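You operate a simulated robot arm through the tools that you are given. There is no shell and no other tool.

You are at the controls of a simulated robot arm. One attempt, no reset.

Task
Unload the lamp tray: sheet off, wipe the spent cream from the sole, sole on the grey mat.
Fine: sheet on the bench, purple cloth back, lid shut again. What is to be rubbed or washed off counts as gone when no trace of it is left.

The check looks at the end state, three seconds after you hand in, the way a careful person would. Anything else that was tipped, shoved, dropped, spilled or broken makes it a failure. A push-on lid holds only when it is set on centred and level and pressed home; a screw cap is set on level and turned clockwise until tight. Flat cloth is picked up by pressing the open fingertips on it (5 to 10 N) and closing them slowly along it; thin cloth reads only 2 to 8 mm in the jaws.

Robot
A 7-joint arm with a two-finger gripper, fixed in place. Base frame: the origin is at the foot of the arm, x ahead of it, y to its left, z up; the work surface is at about z = 0.844. Lengths are in m, angles in rad, forces in N, time in s.
With the tool pointing down near the work surface it reaches from about 0.3 to 0.74 m from the base axis. Its first joint turns from -2.897 to 2.897 rad. Payload 2.94 kg.
The tool frame sits at the grasp point between the pads (the TCP): z along the fingers, y along the line on which they close. The tips reach 0.03 m beyond it. The gripper opens to 0.138 m. The gripper's body begins 0.109 m behind the TCP.
Orientation is that of the tool frame in the base frame, as a unit quaternion [w, x, y, z]. With the fingers straight down and closing along the base's y, the tool's x points along the base's -x, its y along +y and its z along -z.

Tools
- The arm moves only by the tool drive_tool. Its argument "series" is text: rows parted by semicolons, each of 7 numbers parted by spaces: the turn, a rotation vector about the base's x, y, z in units of 4 degrees (1.0 is 4 degrees), then the shift along the base's x, y, z in units of 25 mm (1.0 is 25 mm), then the gripper command, from -1 (shut) to 1 (fully open), values between in proportion. In form: wx wy wz dx dy dz gripper; .... A call has 1 to 20 rows; each row shifts and turns the commanded pose from where the row before left it. A call with a number of a shift or a turn outside -1 to 1 is refused whole. A row lasts 0.2 s, in which the tool goes at most 0.05 m and 0.15 rad; a call with a longer step from one row to the next is refused whole, and so is a gripper value outside its range. A pose out of reach is approached as far as the arm can. The call stops where the force on the tool passes 40 N (or 10 N more than at its start, if that is more) or the arm is blocked; 0.2 s more then pass. The fingers move at their own pace and stop on an object; they squeeze with about 31 N. The grip force told is the motor's: it shows also when the fingers shut on nothing. Time passes only in rows, and 0.2 s behind the last, so rows that do not move let the fingers close. It gives the time, the measured TCP pose, the force on the tool (base axes), the opening and the grip force at its end, in the units of the frame above (readings bear some noise), with the torque about the TCP (base axes, N m) and any sound that the robot's microphone picked up.
- Cameras (640 x 400 px; columns grow to the right, rows downward): "scene" is fixed at [0.0405, 0.5018, 1.4886]; the picture's right is [-0.88, -0.47, 0.00], its down [-0.26, 0.49, -0.83] and it looks along [0.39, -0.73, -0.56] (base axes); focal length 330 px, centre (320, 200). "wrist" rides on the gripper at [0.071, 0.019, -0.146] in the tool frame; the picture's right is [-0.26, 0.97, 0.00], its down [-0.85, -0.23, -0.48] and it looks along [-0.46, -0.12, 0.88] (tool axes); focal length 280 px, centre (320, 200). There is no depth. A picture from a camera that has moved, and an enlarged one, comes with that camera's place and axes in the base frame and with its lens. The place of the scene camera against the robot may be out by one fixed shift of up to 0.012 m in any direction.
- grab_frame(camera): a new picture of that camera. It takes no simulated time.
- slide_trunk(by): slides the trunk up (or, below 0, down) by that many m; the arm rides with it, the base frame stays. It gives what a move gives, with no picture.
- close_up(camera, box): a new picture of the part [left, top, right, bottom] of that camera's present view, enlarged. It takes no simulated time.
- sign_off(): hands the job in; it is judged then, once.

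Nothing tells you positions but the pictures and the camera data. Unless the task says otherwise, let go and move clear before handing in.

The tools are called as name(argument=value, ...) on one line, values as JSON. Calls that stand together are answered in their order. drive_tool: Moves the arm, as the interface text tells. Its arguments: {"type":"object","properties":{"series":{"type":"string"}},"required":["series"]} The other tools are called the same way: slide_trunk (by) slides the trunk up or down; grab_frame (camera) takes a picture; close_up (camera, box) takes an enlarged picture of a part of a camera's view; sign_off () hands the job in.

At the start:

```text
t: 0.0
tool_pos: [0.4773, -0.1811, 1.2214]
tool_rot: [0.0, -0.001, 1.0, 0.0]
ft_force: [-0.1, 0.5, -0.1]
ft_torque: [-0.01, 0.02, 0.02]
width: 0.138
grip_force: 0.0
trunk travel left (down, up): [-0.375, 0.079]
```

scene: 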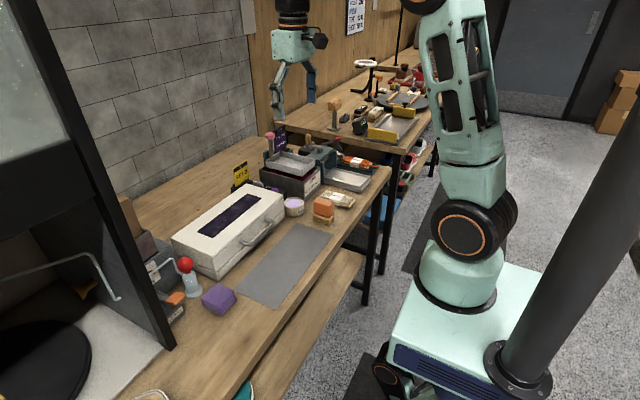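
wrist: 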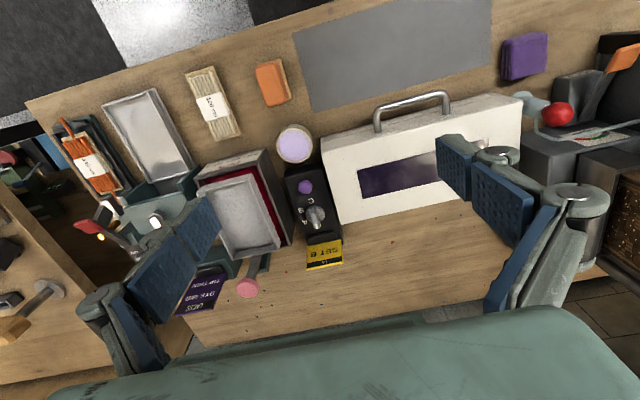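

I see a bench with a white lamp box with a handle, a control box with a yellow note, a grey mat, a purple cloth and other items. I'll look closer before moving.

close_up(camera="scene", box=[140, 180, 340, 320])

close_up(camera="scene", box=[230, 120, 390, 230])

close_up(camera="wrist", box=[280, 80, 540, 280])

close_up(camera="wrist", box=[40, 50, 340, 310])

```text
2.86 times, centred on (240, 250) of scene
camera zoom: at [0.0405, 0.5018, 1.4886], right [-0.88, -0.47, 0.0], down [-0.26, 0.49, -0.83], along [0.39, -0.73, -0.56], focal length 942 px, centre (549, 57)
```

zoom: 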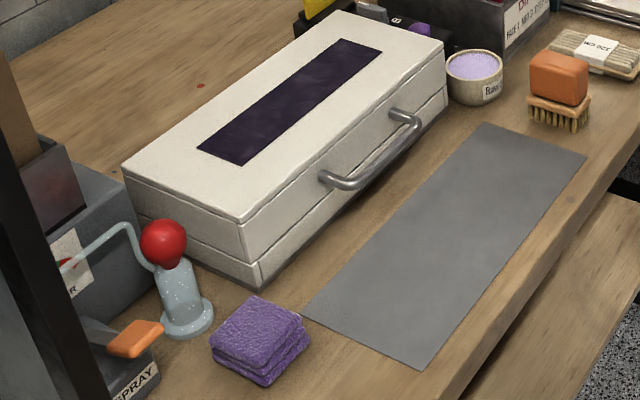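

```text
3.64 times, centred on (310, 175) of scene
camera zoom: at [0.0405, 0.5018, 1.4886], right [-0.88, -0.47, 0.0], down [-0.26, 0.49, -0.83], along [0.39, -0.73, -0.56], focal length 1198 px, centre (356, 291)
```

zoom: 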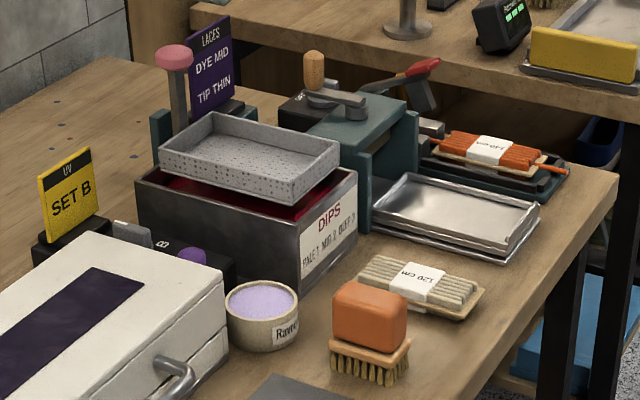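

```text
2.00 times, centred on (410, 180) of wrist
camera zoom: at [0.4076, -0.1617, 1.3649], right [0.26, 0.97, 0.0], down [0.85, -0.23, 0.48], along [0.46, -0.12, -0.88], focal length 561 px, centre (140, 240)
```

zoom: 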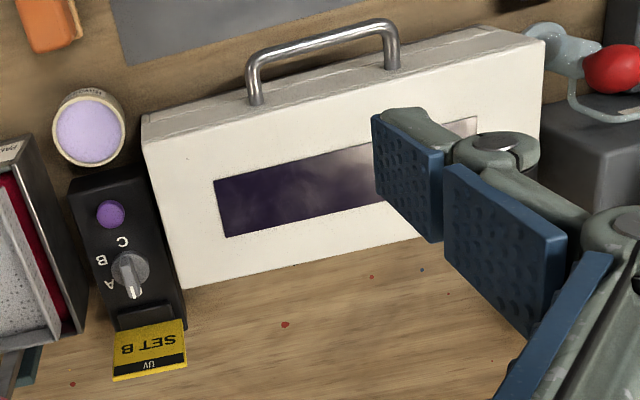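

```text
1.54 times, centred on (190, 180) of wrist
camera zoom: at [0.4076, -0.1617, 1.3649], right [0.26, 0.97, 0.0], down [0.85, -0.23, 0.48], along [0.46, -0.12, -0.88], focal length 431 px, centre (520, 231)
```

zoom: 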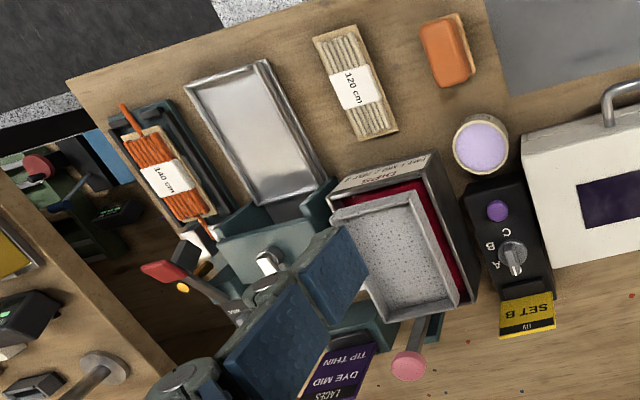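

The lamp box sits roughly at x 0.54–0.68, y -0.2 to 0.1, with its handle toward the robot. I'll move back and lower to inspect the box front, lid seam and handle.

drive_tool(series="0 0 0 -0.78 0.87 -0.67 1;0 0 0 -0.78 0.87 -0.67 1;0 0 0 -0.78 0.87 -0.67 1;0 0 0 -0.78 0.87 -0.67 1;0 0 0 -0.78 0.87 -0.67 1;0 0 0 -0.78 0.87 -0.67 1")

grab_frame(camera="wrist")

grab_frame(camera="scene")

```text
t: 1.4
tool_pos: [0.3596, -0.05, 1.1192]
tool_rot: [0.001, 0.0, 1.0, 0.0]
ft_force: [0.9, -0.6, -0.2]
ft_torque: [-0.02, 0.01, -0.01]
width: 0.1383
grip_force: 0.0
trunk travel left (down, up): [-0.375, 0.079]
```

```text
taken
camera wrist: at [0.2901, -0.031, 1.2642], right [0.26, 0.97, 0.0], down [0.85, -0.23, 0.48], along [0.46, -0.12, -0.88], focal length 280 px, centre (320, 200)
```

wrist: 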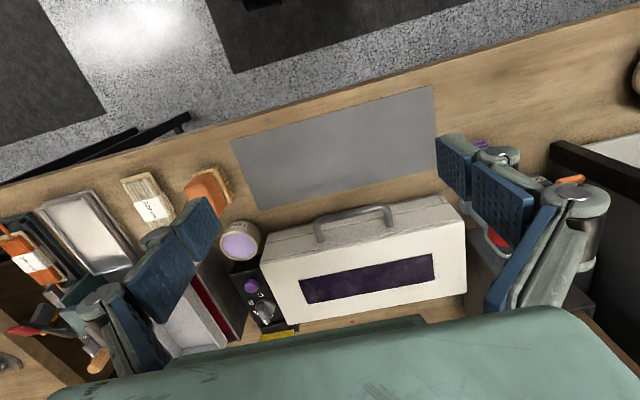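

```text
taken
```

scene: 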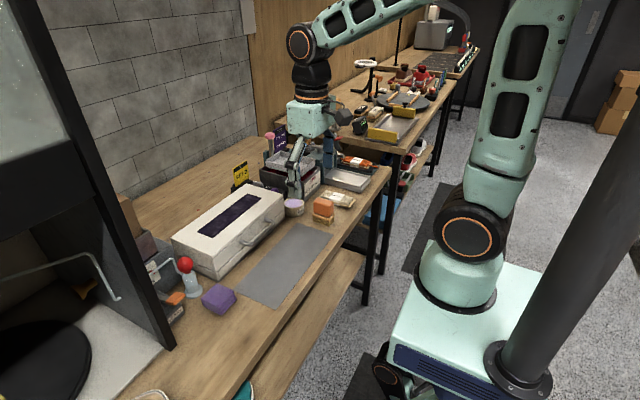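

The bench front edge is near x≈0.32, the mat in front of the lamp box. I'll zoom for exact coordinates.

close_up(camera="wrist", box=[210, 170, 500, 350])

close_up(camera="wrist", box=[210, 70, 520, 260])

close_up(camera="scene", box=[160, 180, 300, 280])

```text
2.21 times, centred on (355, 260) of wrist
camera zoom: at [0.2901, -0.031, 1.2642], right [0.26, 0.97, 0.0], down [0.85, -0.23, 0.48], along [0.46, -0.12, -0.88], focal length 619 px, centre (243, 68)
```

zoom: 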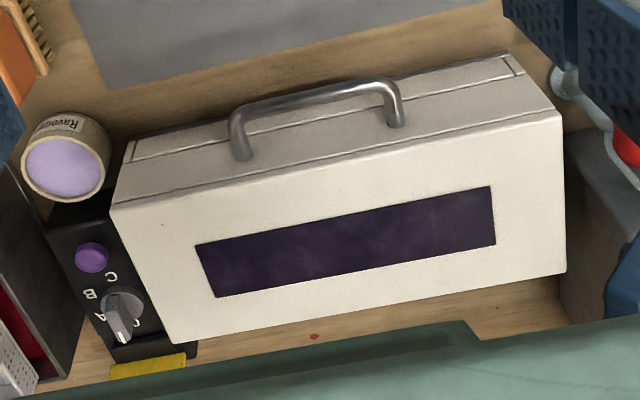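

```text
2.06 times, centred on (365, 165) of wrist
camera zoom: at [0.2901, -0.031, 1.2642], right [0.26, 0.97, 0.0], down [0.85, -0.23, 0.48], along [0.46, -0.12, -0.88], focal length 579 px, centre (227, 272)
```

zoom: 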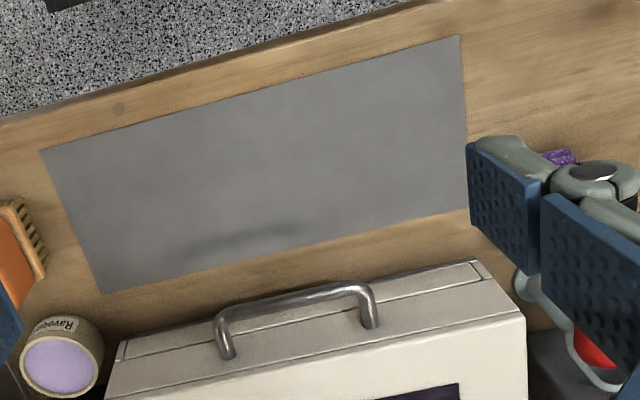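

```text
4.00 times, centred on (230, 230) of scene
camera zoom: at [0.0405, 0.5018, 1.4886], right [-0.88, -0.47, 0.0], down [-0.26, 0.49, -0.83], along [0.39, -0.73, -0.56], focal length 1318 px, centre (680, 80)
```

zoom: 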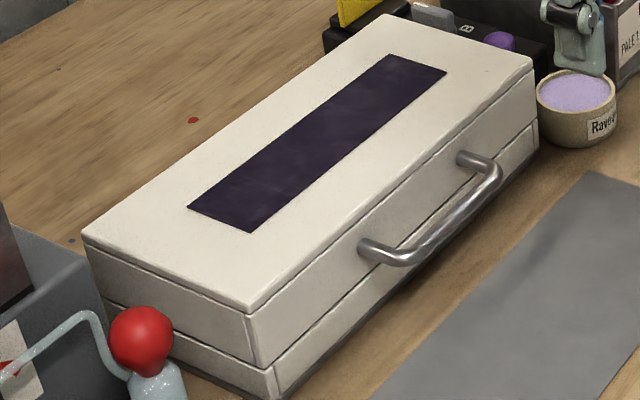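

Triangulated: box x 0.552–0.705, y −0.198–0.112, top z≈0.923; handle bar at x≈0.514, z≈0.897, y −0.10 to 0.01; mat x 0.374–0.502. I'll yaw the gripper 90° so the fingers can straddle the handle bar.

drive_tool(series="0 0 1 0 0 0 1;0 0 1 0 0 0 1;0 0 1 0 0 0 1;0 0 1 0 0 0 1;0 0 1 0 0 0 1;0 0 1 0 0 0 1;0 0 1 0 0 0 1;0 0 1 0 0 0 1;0 0 1 0 0 0 1;0 0 1 0 0 0 1;0 0 1 0 0 0 1;0 0 1 0 0 0 1;0 0 1 0 0 0 1;0 0 1 0 0 0 1;0 0 1 0 0 0 1;0 0 1 0 0 0 1;0 0 1 0 0 0 1;0 0 1 0 0 0 1;0 0 1 0 0 0 1;0 0 1 0 0 0 1")

grab_frame(camera="wrist")

grab_frame(camera="scene")

```text
t: 5.6
tool_pos: [0.3608, -0.0496, 1.1201]
tool_rot: [0.0, -0.643, 0.766, 0.0]
ft_force: [0.8, 0.3, -0.8]
ft_torque: [-0.02, 0.01, -0.01]
width: 0.1377
grip_force: 0.1
trunk travel left (down, up): [-0.375, 0.079]
```

```text
taken
camera wrist: at [0.3304, -0.1168, 1.2642], right [-0.91, 0.42, 0.0], down [0.37, 0.8, 0.48], along [0.2, 0.43, -0.88], focal length 280 px, centre (320, 200)
```

wrist: 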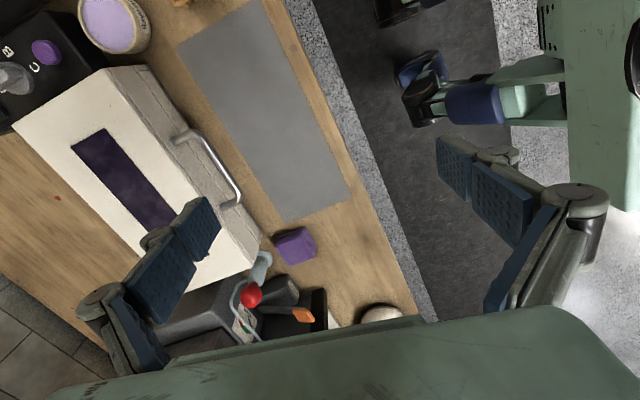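

```text
taken
```

scene: 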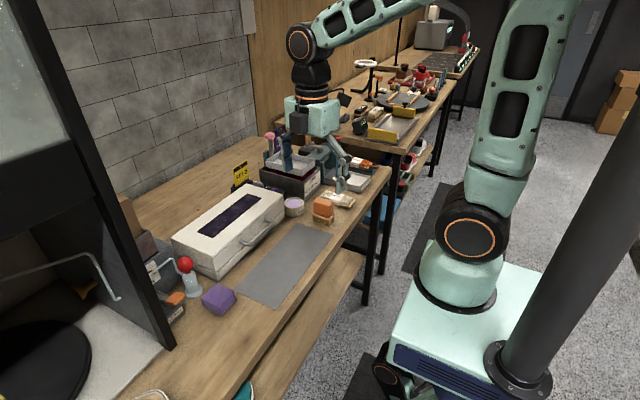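

Yaw works. I'll finish the yaw, tilt the fingers ~50° forward, narrow the opening and go to a pre-grasp in front of the handle.

drive_tool(series="0 0 1 0 0 0 0;0 0 1 0 0 0 -0.42;0 0 0.5 0 0 0 -0.42;0 -0.96 0 0.26 0.015 -0.508 -0.42;0 -0.96 0 0.26 0.015 -0.508 -0.42;0 -0.96 0 0.26 0.015 -0.508 -0.42;0 -0.96 0 0.26 0.015 -0.508 -0.42;0 -0.96 0 0.26 0.015 -0.508 -0.42;0 -0.96 0 0.26 0.015 -0.508 -0.42;0 -0.96 0 0.26 0.015 -0.508 -0.42;0 -0.96 0 0.26 0.015 -0.508 -0.42;0 -0.96 0 0.26 0.015 -0.508 -0.42;0 -0.96 0 0.26 0.015 -0.508 -0.42;0 -0.96 0 0.26 0.015 -0.508 -0.42;0 -0.96 0 0.26 0.015 -0.508 -0.42;0 -0.96 0 0.26 0.015 -0.508 -0.42")

grab_frame(camera="wrist")

grab_frame(camera="scene")

```text
t: 9.0
tool_pos: [0.5002, -0.0554, 1.0013]
tool_rot: [-0.298, 0.642, -0.641, 0.298]
ft_force: [1.2, 0.2, 0.9]
ft_torque: [-0.04, 0.01, -0.04]
width: 0.04
grip_force: 0.1
out of reach, approached as far as the arm can: row 12, 13, 14, 15, 16
trunk travel left (down, up): [-0.375, 0.079]
```

```text
taken
camera wrist: at [0.3778, -0.1261, 1.0788], right [-0.62, 0.26, -0.74], down [-0.22, 0.85, 0.48], along [0.75, 0.46, -0.47], focal length 280 px, centre (320, 200)
```

wrist: 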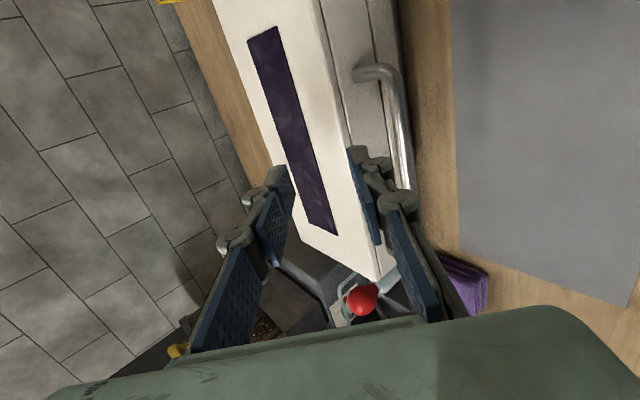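

```text
taken
```

scene: 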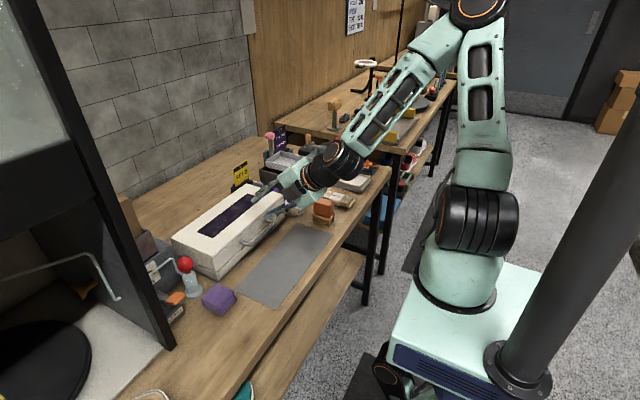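

The tilted pose is limited by reach close to the body. I'll raise the tool, lower the trunk and retry.

drive_tool(series="0 0 0 0 0 1 -0.42;0 0 0 0 0 1 -0.42;0 0 0 0 0 1 -0.42;0 0 0 0 0 1 -0.42;0 0 0 0 0 1 -0.42;0 0 0 0 0 1 -0.42;0 0 0 0 0 1 -0.42;0 0 0 0 0 1 -0.42")

```text
t: 10.8
tool_pos: [0.4992, -0.0574, 1.2003]
tool_rot: [-0.298, 0.641, -0.641, 0.298]
ft_force: [0.4, 0.0, -1.4]
ft_torque: [0.0, 0.01, -0.02]
width: 0.0402
grip_force: 0.0
trunk travel left (down, up): [-0.375, 0.079]
```

The commanded pose follows the measured one. Now the trunk goes down 0.15.

slide_trunk(by=-0.15)

drive_tool(series="0 0 0 -0.55 0.12 -0.2 -0.42;0 0 0 -0.55 0.12 -0.2 -0.42;0 0 0 -0.55 0.12 -0.2 -0.42;0 0 0 -0.55 0.12 -0.2 -0.42")

grab_frame(camera="scene")

```text
t: 12.6
tool_pos: [0.5002, -0.0567, 1.0516]
tool_rot: [0.298, -0.641, 0.641, -0.298]
ft_force: [0.2, -0.3, 0.1]
ft_torque: [-0.01, 0.0, 0.01]
width: 0.04
grip_force: 0.1
trunk travel left (down, up): [-0.225, 0.229]
```

```text
t: 13.6
tool_pos: [0.4445, -0.0442, 1.0316]
tool_rot: [0.298, -0.641, 0.642, -0.298]
ft_force: [0.1, 0.7, -1.0]
ft_torque: [0.02, 0.0, 0.02]
width: 0.0399
grip_force: 0.0
trunk travel left (down, up): [-0.225, 0.229]
```

```text
taken
```

scene: 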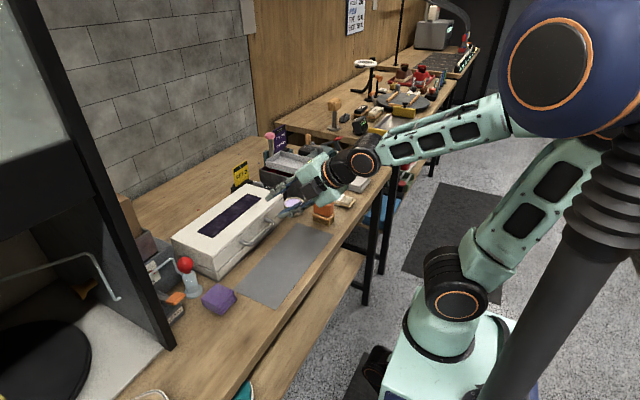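

Reachable now. Going down to the pre-grasp at z≈0.955.

drive_tool(series="0 0 0 0 0 -0.75 -0.42;0 0 0 0 0 -0.75 -0.42;0 0 0 0 0 -0.75 -0.42;0 0 0 0 0 -0.75 -0.42")

grab_frame(camera="wrist")

close_up(camera="scene", box=[210, 140, 370, 250])

```text
t: 14.6
tool_pos: [0.4624, -0.0467, 0.9697]
tool_rot: [0.299, -0.641, 0.641, -0.298]
ft_force: [-0.1, -0.3, 0.3]
ft_torque: [-0.01, -0.02, -0.01]
width: 0.0402
grip_force: 0.0
out of reach, approached as far as the arm can: row 3, 4
trunk travel left (down, up): [-0.225, 0.229]
```

```text
taken
camera wrist: at [0.3399, -0.1187, 1.0474], right [-0.62, 0.26, -0.74], down [-0.22, 0.85, 0.48], along [0.75, 0.46, -0.47], focal length 280 px, centre (320, 200)
```

wrist: 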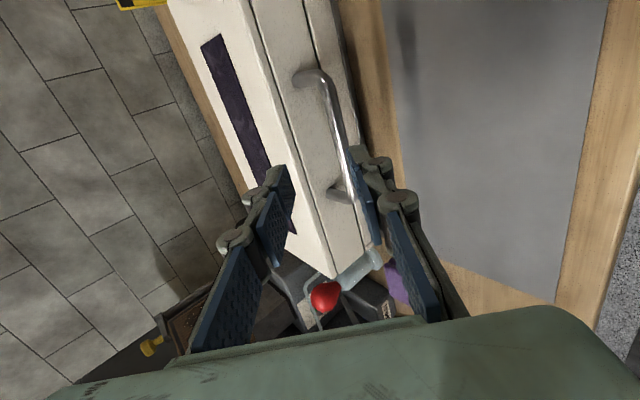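

```text
3.64 times, centred on (290, 195) of scene
camera zoom: at [0.0405, 0.5018, 1.4886], right [-0.88, -0.47, 0.0], down [-0.26, 0.49, -0.83], along [0.39, -0.73, -0.56], focal length 1198 px, centre (429, 218)
```

zoom: 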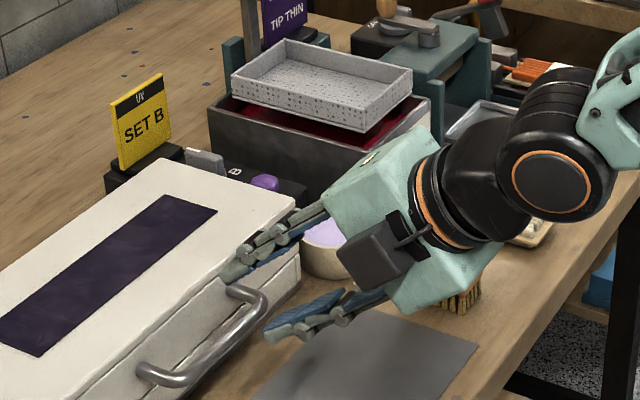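

Still slightly limited; I'll raise and lower the trunk a bit more.

drive_tool(series="0 0 0 0 0 1 -0.42;0 0 0 0 0 1 -0.42;0 0 0 0 0 1 -0.42;0 0 0 0 0 1 -0.42;0 0 0 0 0 1 -0.42")

slide_trunk(by=-0.12)

drive_tool(series="0 0 0 -0.25 0.03 -0.2 -0.42;0 0 0 -0.25 0.03 -0.2 -0.42")

```text
t: 15.8
tool_pos: [0.4627, -0.0473, 1.0924]
tool_rot: [-0.298, 0.641, -0.641, 0.298]
ft_force: [-0.5, -0.4, 0.0]
ft_torque: [-0.01, 0.02, 0.02]
width: 0.0399
grip_force: 0.1
trunk travel left (down, up): [-0.225, 0.229]
```

```text
t: 17.2
tool_pos: [0.4629, -0.0467, 0.9717]
tool_rot: [-0.298, 0.641, -0.641, 0.298]
ft_force: [0.3, -0.1, 0.0]
ft_torque: [0.01, 0.02, 0.04]
width: 0.0403
grip_force: 0.0
trunk travel left (down, up): [-0.105, 0.349]
```

```text
t: 17.9
tool_pos: [0.4505, -0.0458, 0.9625]
tool_rot: [-0.299, 0.641, -0.64, 0.3]
ft_force: [0.5, 0.4, -0.7]
ft_torque: [-0.02, -0.02, -0.02]
width: 0.04
grip_force: 0.0
trunk travel left (down, up): [-0.105, 0.349]
```

Good. A wrist picture to refine the handle position before closing in.

grab_frame(camera="wrist")

close_up(camera="scene", box=[180, 160, 340, 270])

```text
taken
camera wrist: at [0.3269, -0.1164, 1.0404], right [-0.62, 0.26, -0.74], down [-0.22, 0.85, 0.48], along [0.75, 0.46, -0.47], focal length 280 px, centre (320, 200)
```

wrist: 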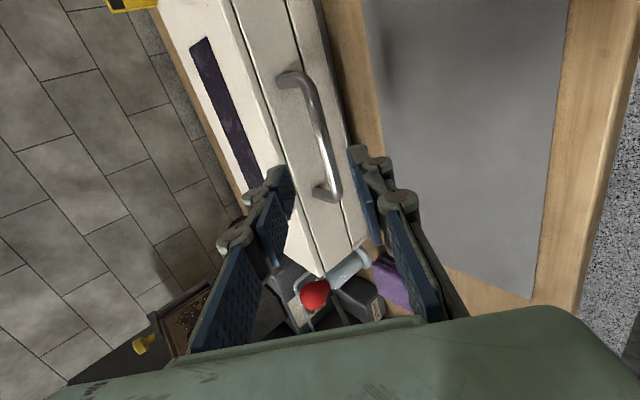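

```text
3.64 times, centred on (260, 215) of scene
camera zoom: at [0.0405, 0.5018, 1.4886], right [-0.88, -0.47, 0.0], down [-0.26, 0.49, -0.83], along [0.39, -0.73, -0.56], focal length 1198 px, centre (538, 146)
```

zoom: 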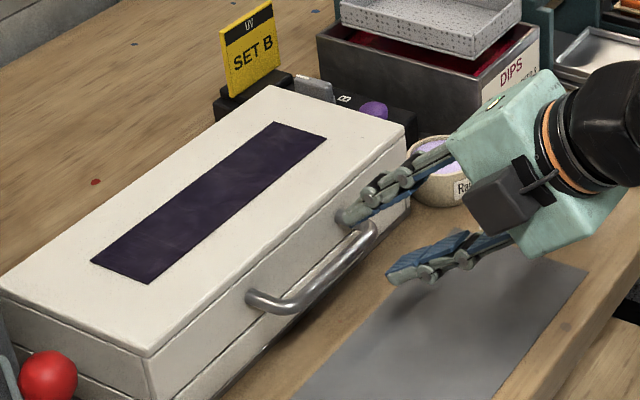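

Handle bar triangulates to about (0.513, −0.045, 0.900). Aligning and advancing along the finger direction with a 34 mm opening.

drive_tool(series="0 0 0 0.05 0 -0.44 -0.5;0 0 0 0 0 0 -0.5;0 0 0 0.664 0 -0.557 -0.5;0 0 0 0.664 0 -0.557 -0.5;0 0 0 0.664 0 -0.557 -0.5")

grab_frame(camera="wrist")

close_up(camera="scene", box=[180, 160, 340, 270])

```text
t: 19.1
tool_pos: [0.5016, -0.0463, 0.9088]
tool_rot: [0.299, -0.641, 0.641, -0.299]
ft_force: [0.2, -0.8, -0.1]
ft_torque: [-0.03, -0.02, 0.01]
width: 0.0342
grip_force: 0.1
trunk travel left (down, up): [-0.105, 0.349]
```

```text
taken
camera wrist: at [0.3771, -0.117, 0.9869], right [-0.62, 0.26, -0.74], down [-0.22, 0.85, 0.48], along [0.75, 0.46, -0.47], focal length 280 px, centre (320, 200)
```

wrist: 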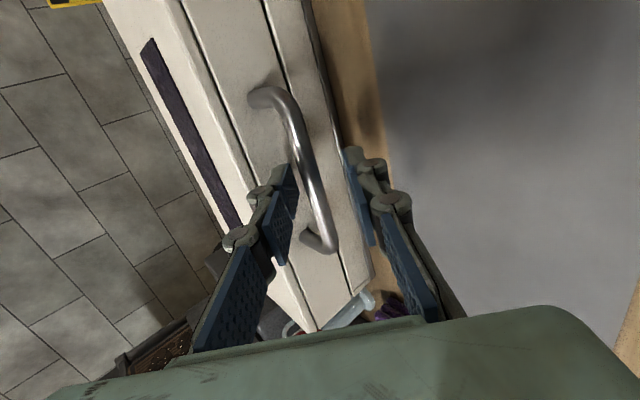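

```text
3.64 times, centred on (260, 215) of scene
camera zoom: at [0.0405, 0.5018, 1.4886], right [-0.88, -0.47, 0.0], down [-0.26, 0.49, -0.83], along [0.39, -0.73, -0.56], focal length 1198 px, centre (538, 146)
```

zoom: 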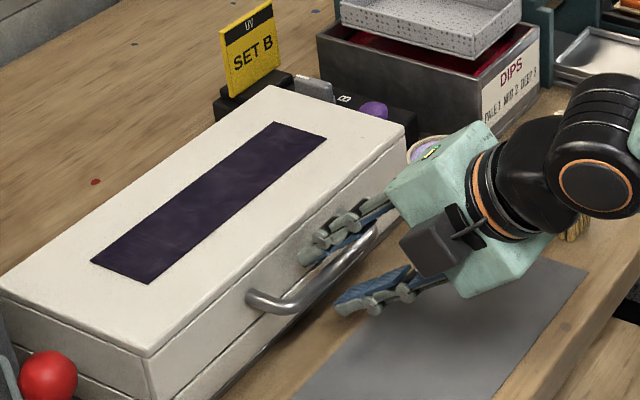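

The bar is between the fingers, slightly nearer the upper one. I'll centre by ~4 mm and close.

drive_tool(series="0 0 0 0.1 0 0.13 -0.5;0 0 0 0 0 0 -0.6;0 0 0 0 0 0 -0.7;0 0 0 0 0 0 -0.8;0 0 0 0 0 0 -0.85;0 0 0 0 0 0 -1;0 0 0 0 0 0 -1")

close_up(camera="wrist", box=[170, 60, 430, 320])

```text
t: 20.6
tool_pos: [0.5033, -0.0467, 0.913]
tool_rot: [-0.3, 0.641, -0.641, 0.299]
ft_force: [7.0, -0.4, 3.9]
ft_torque: [-0.27, -0.09, 0.19]
width: 0.0109
grip_force: 37.7
trunk travel left (down, up): [-0.105, 0.349]
```

```text
1.54 times, centred on (300, 190) of wrist
camera zoom: at [0.3802, -0.1169, 0.9908], right [-0.62, 0.26, -0.74], down [-0.22, 0.85, 0.48], along [0.75, 0.46, -0.47], focal length 431 px, centre (351, 215)
```

zoom: 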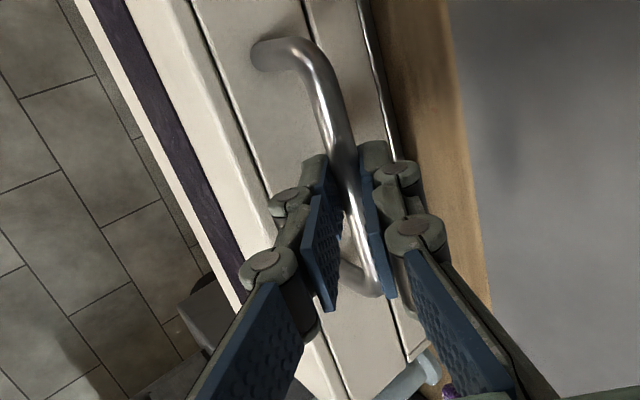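

The bar is gripped (10.9 mm). I'll start lifting along an arc about an assumed rear hinge, watching the forces.

drive_tool(series="0 0.5 0 0.05 0 0.28 -1;0 0.5 0 0.05 0 0.28 -1;0 0.5 0 0.068 0 0.276 -1;0 0.5 0 0.068 0 0.276 -1")

close_up(camera="scene", box=[160, 160, 340, 285])

```text
t: 21.6
tool_pos: [0.5095, -0.046, 0.9398]
tool_rot: [-0.252, 0.661, -0.66, 0.253]
ft_force: [5.3, -2.3, -4.0]
ft_torque: [-0.59, -0.01, -0.03]
width: 0.0108
grip_force: 37.6
trunk travel left (down, up): [-0.105, 0.349]
```

```text
3.20 times, centred on (250, 222) of scene
camera zoom: at [0.0405, 0.5018, 1.4886], right [-0.88, -0.47, 0.0], down [-0.26, 0.49, -0.83], along [0.39, -0.73, -0.56], focal length 1055 px, centre (544, 128)
```

zoom: 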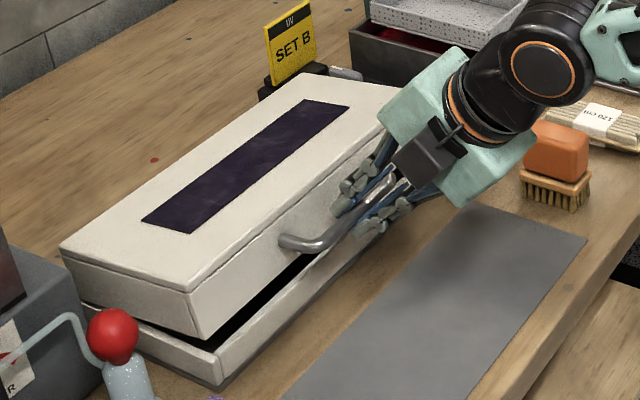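

The lid is rear-hinged and moves freely. Continuing along the arc to about 48°.

drive_tool(series="0 1 0 0.176 0 0.54 -1;0 1 0 0.208 0 0.528 -1;0 1 0 0.252 0 0.512 -1;0 1 0 0.28 0 0.492 -1;0 1 0 0.32 0 0.472 -1;0 1 0 0.348 0 0.448 -1;0 1 0 0.38 0 0.424 -1;0 1 0 0.408 0 0.396 -1;0 1 0 0.436 0 0.364 -1;0 1 0 0.46 0 0.336 -1")

grab_frame(camera="scene")

grab_frame(camera="wrist")

```text
t: 23.9
tool_pos: [0.594, -0.046, 1.05]
tool_rot: [0.01, -0.707, 0.707, -0.009]
ft_force: [7.3, 2.7, -10.6]
ft_torque: [-0.7, -0.19, 0.42]
width: 0.0109
grip_force: 38.1
trunk travel left (down, up): [-0.105, 0.349]
```

```text
taken
```

scene: 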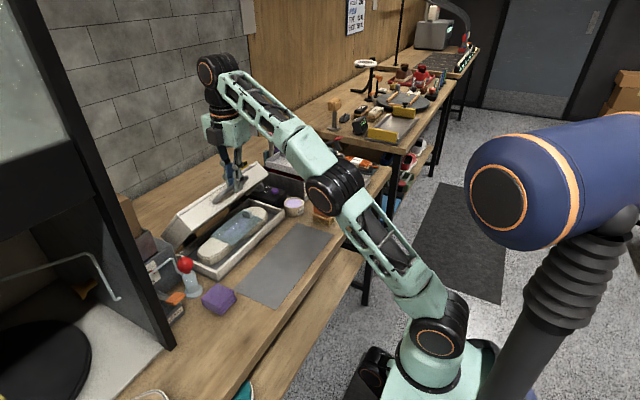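

```text
taken
camera wrist: at [0.5698, -0.1166, 1.1943], right [-0.96, 0.26, -0.03], down [0.22, 0.85, 0.48], along [0.15, 0.46, -0.88], focal length 280 px, centre (320, 200)
```

wrist: 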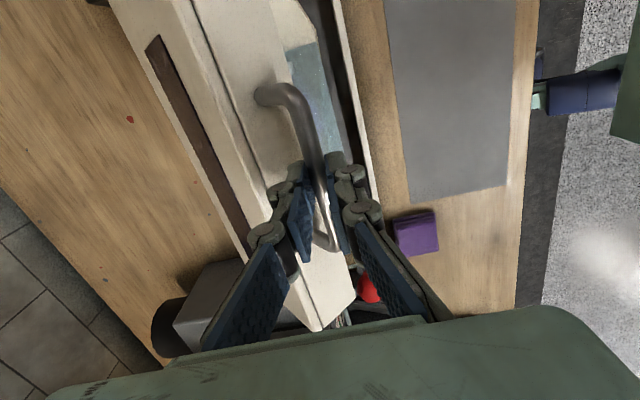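

Lid at about 48°; the sole with a film is visible inside. Continuing.

drive_tool(series="0 1 0 0.46 0 0.31 -1;0 1 0 0.49 0 0.27 -1;0 1 0 0.51 0 0.235 -1;0 1 0 0.525 0 0.2 -1;0 1 0 0.54 0 0.16 -1;0 1 0 0.55 0 0.12 -1;0 1 0 0.56 0 0.08 -1")

grab_frame(camera="scene")

```text
t: 25.4
tool_pos: [0.5762, -0.0462, 1.0388]
tool_rot: [0.019, 0.707, -0.707, -0.019]
ft_force: [20.6, 2.0, -25.2]
ft_torque: [-0.2, -0.32, 0.47]
width: 0.0113
grip_force: 37.7
out of reach, approached as far as the arm can: row 1, 2, 3, 4, 5, 6, 7
trunk travel left (down, up): [-0.105, 0.349]
```

```text
taken
```

scene: 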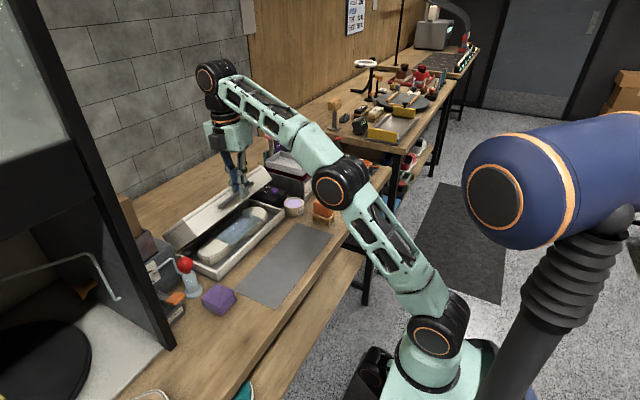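

The arm ran out of reach with the trunk low because the hand tilts outward. The bar can turn in the grip, so I'll re-tilt the hand forward about the bar, then continue the arc with the hand tilted ~40° forward.

drive_tool(series="0 -0.98 0 -0.038 0 -0.013 -1;0 -0.98 0 -0.038 0 -0.013 -1;0 -0.98 0 -0.038 0 -0.013 -1;0 -0.98 0 -0.038 0 -0.013 -1")

close_up(camera="wrist", box=[170, 60, 430, 320])

```text
t: 26.4
tool_pos: [0.5708, -0.0473, 1.0377]
tool_rot: [0.063, -0.704, 0.705, -0.063]
ft_force: [16.8, 2.7, -20.8]
ft_torque: [0.23, -0.16, 0.38]
width: 0.0109
grip_force: 38.0
trunk travel left (down, up): [-0.105, 0.349]
```

```text
1.54 times, centred on (300, 190) of wrist
camera zoom: at [0.5267, -0.1168, 1.1759], right [-0.95, 0.26, -0.17], down [0.14, 0.85, 0.51], along [0.28, 0.46, -0.84], focal length 431 px, centre (351, 215)
```

zoom: 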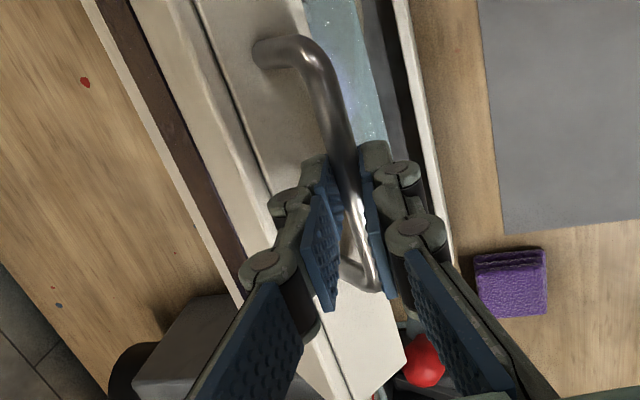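

The force points toward the hinge, so I'm pulling slightly outward; I'll relax it a few mm while continuing the tilt.

drive_tool(series="0 -0.98 0 0.0 0 -0.055 -1;0 -0.98 0 0.0 0 -0.055 -1;0 -0.98 0 -0.038 0 -0.013 -1;0 -0.98 0 -0.038 0 -0.013 -1")

```text
t: 27.4
tool_pos: [0.5667, -0.0448, 1.0386]
tool_rot: [0.161, -0.688, 0.689, -0.161]
ft_force: [1.9, 0.5, -5.3]
ft_torque: [-0.15, 0.13, 0.21]
width: 0.0111
grip_force: 38.1
trunk travel left (down, up): [-0.105, 0.349]
```

Forces are low now. Continuing the arc with more forward tilt.

drive_tool(series="0 -1 0 0.364 0 0.328 -1;0 -1 0 0.388 0 0.296 -1;0 -1 0 0.41 0 0.272 -1;0 -1 0 0.43 0 0.236 -1;0 0 0 0.484 0 0.224 -1;0 0 0 0.492 0 0.192 -1")

close_up(camera="scene", box=[150, 120, 350, 290])

```text
t: 28.9
tool_pos: [0.6303, -0.0452, 1.0754]
tool_rot: [0.254, -0.66, 0.66, -0.254]
ft_force: [0.5, 1.0, -3.3]
ft_torque: [0.05, 0.0, -0.17]
width: 0.0112
grip_force: 37.9
trunk travel left (down, up): [-0.105, 0.349]
```

```text
2.35 times, centred on (250, 205) of scene
camera zoom: at [0.0405, 0.5018, 1.4886], right [-0.88, -0.47, 0.0], down [-0.26, 0.49, -0.83], along [0.39, -0.73, -0.56], focal length 775 px, centre (485, 188)
```

zoom: 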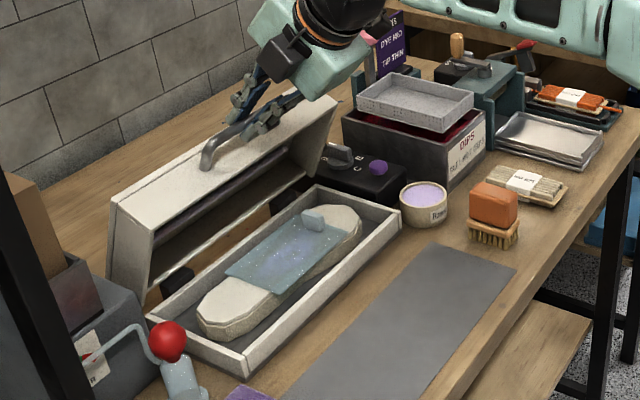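

Lovely: sole, bluish film with a raised tab at its far end. Continuing to past vertical.

drive_tool(series="0 0 0 0.508 0 0.152 -1;0 0 0 0.516 0 0.12 -1;0 0 0 0.524 0 0.084 -1;0 0 0 0.532 0 0.044 -1;0 0 0 0.528 0 0.012 -1")

close_up(camera="scene", box=[150, 120, 350, 290])

```text
t: 30.1
tool_pos: [0.6953, -0.0463, 1.0866]
tool_rot: [0.254, -0.659, 0.661, -0.254]
ft_force: [1.1, 1.0, -3.4]
ft_torque: [0.22, -0.02, -0.22]
width: 0.0115
grip_force: 38.4
trunk travel left (down, up): [-0.105, 0.349]
```

```text
2.35 times, centred on (250, 205) of scene
camera zoom: at [0.0405, 0.5018, 1.4886], right [-0.88, -0.47, 0.0], down [-0.26, 0.49, -0.83], along [0.39, -0.73, -0.56], focal length 775 px, centre (485, 188)
```

zoom: 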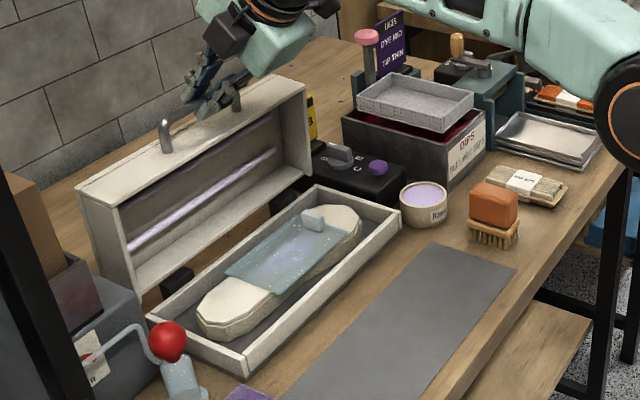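

Nearly vertical. Three more steps, watching for a stop.

drive_tool(series="0 0 0 0.532 0 -0.028 -1;0 0 0 0.524 0 -0.064 -1;0 0 0 0.52 0 -0.1 -1")

close_up(camera="scene", box=[150, 120, 350, 290])

```text
t: 30.9
tool_pos: [0.7356, -0.0463, 1.0818]
tool_rot: [0.254, -0.659, 0.66, -0.253]
ft_force: [0.7, 0.3, -4.1]
ft_torque: [0.08, 0.01, -0.43]
width: 0.0114
grip_force: 38.3
trunk travel left (down, up): [-0.105, 0.349]
```

```text
2.35 times, centred on (250, 205) of scene
camera zoom: at [0.0405, 0.5018, 1.4886], right [-0.88, -0.47, 0.0], down [-0.26, 0.49, -0.83], along [0.39, -0.73, -0.56], focal length 775 px, centre (485, 188)
```

zoom: 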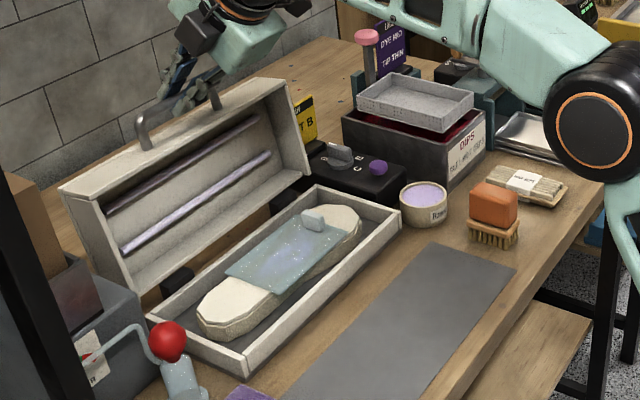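

Past vertical with no stop yet. A couple more small steps.

drive_tool(series="0 0 0 0.26 0 -0.06 -1;0 0 0 0.25 0 -0.065 -1;0 0 0 0.25 0 -0.075 -1;0 0 0 0.25 0 -0.085 -1")

close_up(camera="scene", box=[150, 120, 350, 290])

```text
t: 31.5
tool_pos: [0.7416, -0.0459, 1.0793]
tool_rot: [0.252, -0.661, 0.661, -0.251]
ft_force: [-22.2, 0.8, 3.9]
ft_torque: [0.28, 0.41, -0.23]
width: 0.0112
grip_force: 38.5
trunk travel left (down, up): [-0.105, 0.349]
stopped in row 3: the force on the tool passed its limit at 46 N (the readings are from after the stop); the commanded pose is now the measured one
```

```text
2.35 times, centred on (250, 205) of scene
camera zoom: at [0.0405, 0.5018, 1.4886], right [-0.88, -0.47, 0.0], down [-0.26, 0.49, -0.83], along [0.39, -0.73, -0.56], focal length 775 px, centre (485, 188)
```

zoom: 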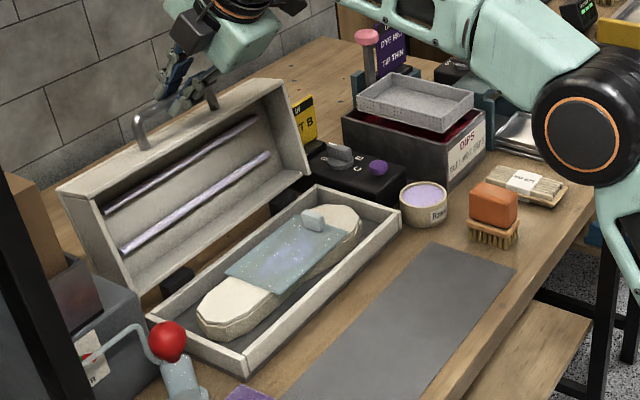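

The lid has hit its back stop (~98°). Releasing and withdrawing along the finger axis.

drive_tool(series="0 0 0 0 0 0 -0.8;0 0 0 0 0 0 -0.6;0 0 0 0 0 0 -0.5;0 0 0 0 0 0 -0.5;0 0 0 -0.4 0 0.48 -0.5;0 0 0 -0.64 0 0.766 -0.5;0 0 0 -0.64 0 0.766 -0.5;0 0 0 -0.64 0 0.766 -0.5;0 0 0 -0.8 0 0.6 -0.5")

grab_frame(camera="scene")

grab_frame(camera="wrist")

```text
t: 33.5
tool_pos: [0.6671, -0.0467, 1.1589]
tool_rot: [0.25, -0.661, 0.662, -0.249]
ft_force: [0.5, -0.6, -0.1]
ft_torque: [-0.01, 0.01, -0.01]
width: 0.0344
grip_force: 0.1
trunk travel left (down, up): [-0.105, 0.349]
```

```text
taken
```

scene: 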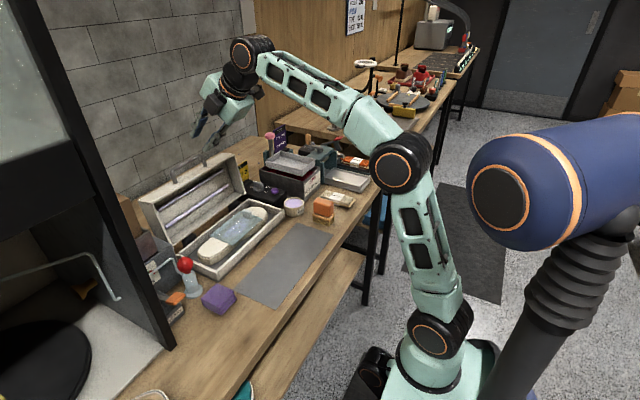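

```text
taken
camera wrist: at [0.5571, -0.1172, 1.2544], right [-0.72, 0.26, -0.64], down [-0.14, 0.85, 0.51], along [0.68, 0.46, -0.58], focal length 280 px, centre (320, 200)
```

wrist: 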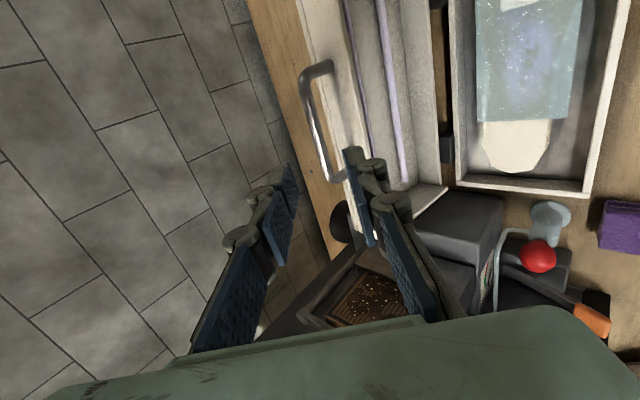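

The lid stays open. Moving back and returning to vertical, then the trunk goes back up.

drive_tool(series="0 0 0 -0.87 0 0 -0.5;0 0 0 -0.87 0 0 -0.5;0 1 0 -0.87 0 0 -0.5;0 1 0 -0.87 0 0 -0.5;0 1 0 -0.87 0 0 -0.5;0 1 0 -0.87 0 0 -0.5;0 1 0 -0.87 0 0 -0.5;0 1 0 -0.87 0 0 -0.5;0 1 0 -0.87 0 0 -0.5;0 1 0 -0.87 0 0 -0.5;0 1 0 0 0 0 -0.5;0 1 0 0 0 0 -0.5;0 0.35 0 0 0 0 -0.5")

slide_trunk(by=0.2)

grab_frame(camera="wrist")

grab_frame(camera="scene")

```text
t: 36.3
tool_pos: [0.4349, -0.0444, 1.1379]
tool_rot: [0.0, -0.707, 0.707, -0.001]
ft_force: [1.1, 0.2, -0.1]
ft_torque: [-0.02, 0.02, 0.01]
width: 0.0346
grip_force: 0.2
out of reach, approached as far as the arm can: row 12, 13
trunk travel left (down, up): [-0.105, 0.349]
```

```text
t: 38.5
tool_pos: [0.436, -0.0451, 1.3392]
tool_rot: [0.001, -0.706, 0.708, -0.001]
ft_force: [-0.7, 0.2, -0.3]
ft_torque: [0.0, 0.01, 0.03]
width: 0.0344
grip_force: 0.0
trunk travel left (down, up): [-0.305, 0.149]
```

```text
taken
camera wrist: at [0.4161, -0.116, 1.4835], right [-0.96, 0.26, 0.0], down [0.23, 0.85, 0.48], along [0.13, 0.46, -0.88], focal length 280 px, centre (320, 200)
```

wrist: 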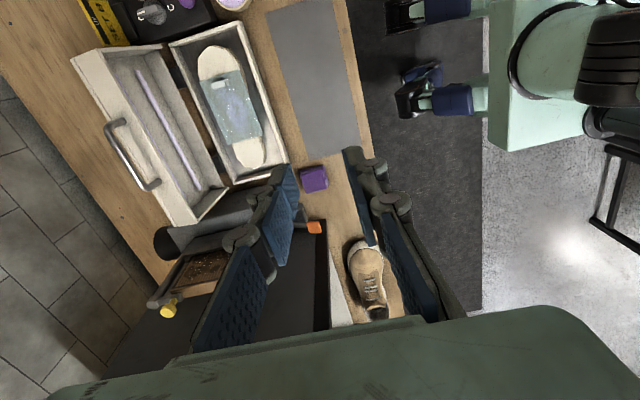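

```text
taken
```

scene: 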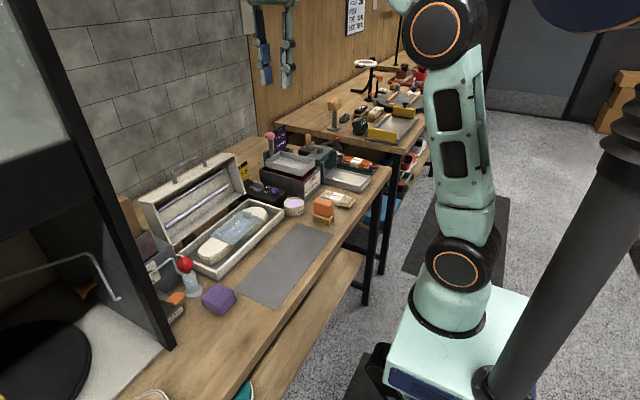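

Now the tray is clearly visible. Zooming in on it.

close_up(camera="wrist", box=[160, 20, 340, 200])

close_up(camera="scene", box=[170, 190, 300, 285])

```text
2.22 times, centred on (250, 110) of wrist
camera zoom: at [0.4161, -0.116, 1.4835], right [-0.96, 0.26, 0.0], down [0.23, 0.85, 0.48], along [0.13, 0.46, -0.88], focal length 623 px, centre (476, 400)
```

zoom: 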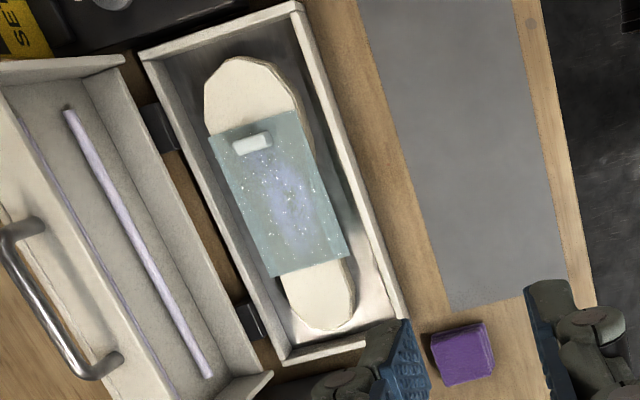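

```text
4.21 times, centred on (235, 238) of scene
camera zoom: at [0.0405, 0.5018, 1.4886], right [-0.88, -0.47, 0.0], down [-0.26, 0.49, -0.83], along [0.39, -0.73, -0.56], focal length 1388 px, centre (678, 42)
```

zoom: 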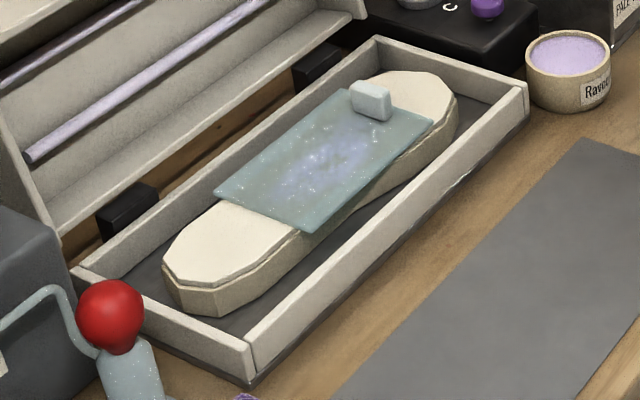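

The sheet is a stiff plate with a tab at about (0.618, −0.109, 0.893); cream beneath it on the sole. I'll yaw back so the fingers close along y and go above the tab.

drive_tool(series="0 0 -1 0.364 -0.128 -0.4 -0.42;0 0 -1 0.364 -0.128 -0.4 -0.42;0 0 -1 0.364 -0.128 -0.4 -0.42;0 0 -1 0.364 -0.128 -0.4 -0.42;0 0 -1 0.364 -0.128 -0.4 -0.42;0 0 -1 0.364 -0.128 -0.4 -0.42;0 0 -1 0.364 -0.128 -0.4 -0.42;0 0 -1 0.364 -0.128 -0.4 -0.42;0 0 -1 0.364 -0.128 -0.4 -0.42;0 0 -1 0.364 -0.128 -0.4 -0.42;0 0 -1 0.364 -0.128 -0.4 -0.42;0 0 -1 0.364 -0.128 -0.4 -0.42;0 0 -1 0.364 -0.128 -0.4 -0.42;0 0 -1 0.364 -0.128 -0.4 -0.42;0 0 -1 0.364 -0.128 -0.4 -0.42;0 0 -1 0.364 -0.128 -0.4 -0.42;0 0 -1 0.364 -0.128 -0.4 -0.42;0 0 -1 0.364 -0.128 -0.4 -0.42;0 0 -1 0.364 -0.128 -0.4 -0.42;0 0 -1 0.364 -0.128 -0.4 -0.42")

drive_tool(series="0 0 -1 0 0 -0.5 -0.42;0 0 -1 0 0 -0.5 -0.42;0 0 -0.5 0 0 -0.5 -0.42;0 0 0 0 0 -0.5 -0.42")

grab_frame(camera="wrist")

close_up(camera="scene", box=[170, 140, 330, 285])

```text
t: 42.7
tool_pos: [0.6172, -0.108, 1.1399]
tool_rot: [0.0, -0.086, 0.996, -0.002]
ft_force: [0.1, -0.2, 0.8]
ft_torque: [-0.03, 0.0, -0.03]
width: 0.04
grip_force: 0.0
trunk travel left (down, up): [-0.305, 0.149]
```

```text
t: 43.7
tool_pos: [0.6161, -0.1085, 1.0891]
tool_rot: [0.002, 0.001, 1.0, -0.002]
ft_force: [0.1, 0.3, 0.4]
ft_torque: [0.0, 0.0, 0.0]
width: 0.0403
grip_force: 0.1
trunk travel left (down, up): [-0.305, 0.149]
```

```text
taken
camera wrist: at [0.5467, -0.089, 1.2332], right [0.26, 0.96, 0.0], down [0.85, -0.23, 0.48], along [0.46, -0.13, -0.88], focal length 280 px, centre (320, 200)
```

wrist: 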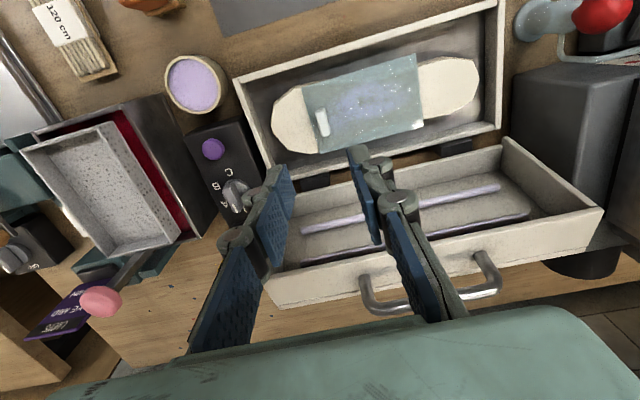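

```text
2.76 times, centred on (250, 212) of scene
camera zoom: at [0.0405, 0.5018, 1.4886], right [-0.88, -0.47, 0.0], down [-0.26, 0.49, -0.83], along [0.39, -0.73, -0.56], focal length 909 px, centre (513, 166)
```

zoom: 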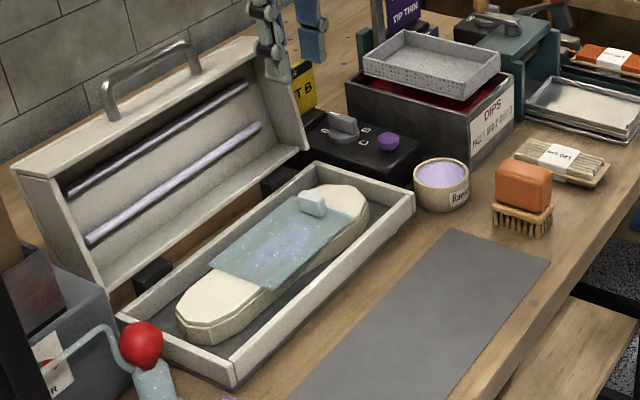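

Tab confirmed at about (0.621, −0.108). Descending over it.

drive_tool(series="0 0 0 0.08 0 -0.88 -0.42;0 0 0 0.08 0 -0.88 -0.42;0 0 0 0 0 -0.88 -0.42;0 0 0 0 0 -0.88 -0.42;0 0 0 0 0 -0.88 -0.42;0 0 0 0 0 -0.88 -0.42;0 0 0 0 0 -0.8 -0.42")

grab_frame(camera="wrist")

close_up(camera="scene", box=[190, 170, 310, 270])

```text
t: 45.3
tool_pos: [0.6216, -0.1098, 0.9355]
tool_rot: [0.001, 0.0, 1.0, -0.001]
ft_force: [-1.0, -0.1, -0.3]
ft_torque: [0.0, 0.01, 0.0]
width: 0.0399
grip_force: 0.1
trunk travel left (down, up): [-0.305, 0.149]
```

```text
taken
camera wrist: at [0.551, -0.0892, 1.0806], right [0.26, 0.96, 0.0], down [0.85, -0.23, 0.48], along [0.46, -0.13, -0.88], focal length 280 px, centre (320, 200)
```

wrist: 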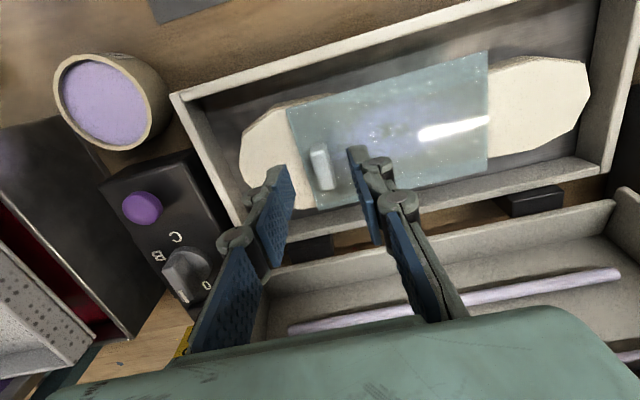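

```text
4.00 times, centred on (250, 220) of scene
camera zoom: at [0.0405, 0.5018, 1.4886], right [-0.88, -0.47, 0.0], down [-0.26, 0.49, -0.83], along [0.39, -0.73, -0.56], focal length 1318 px, centre (600, 120)
```

zoom: 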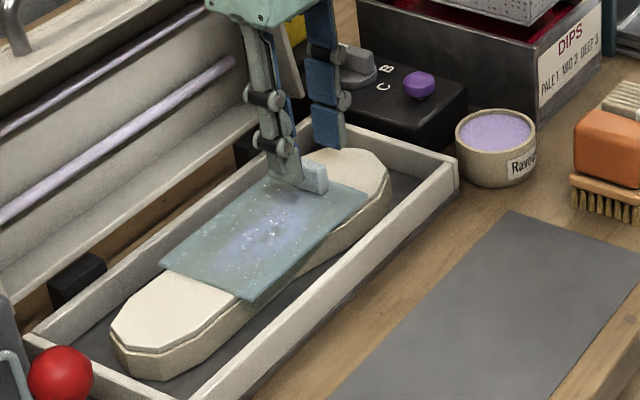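

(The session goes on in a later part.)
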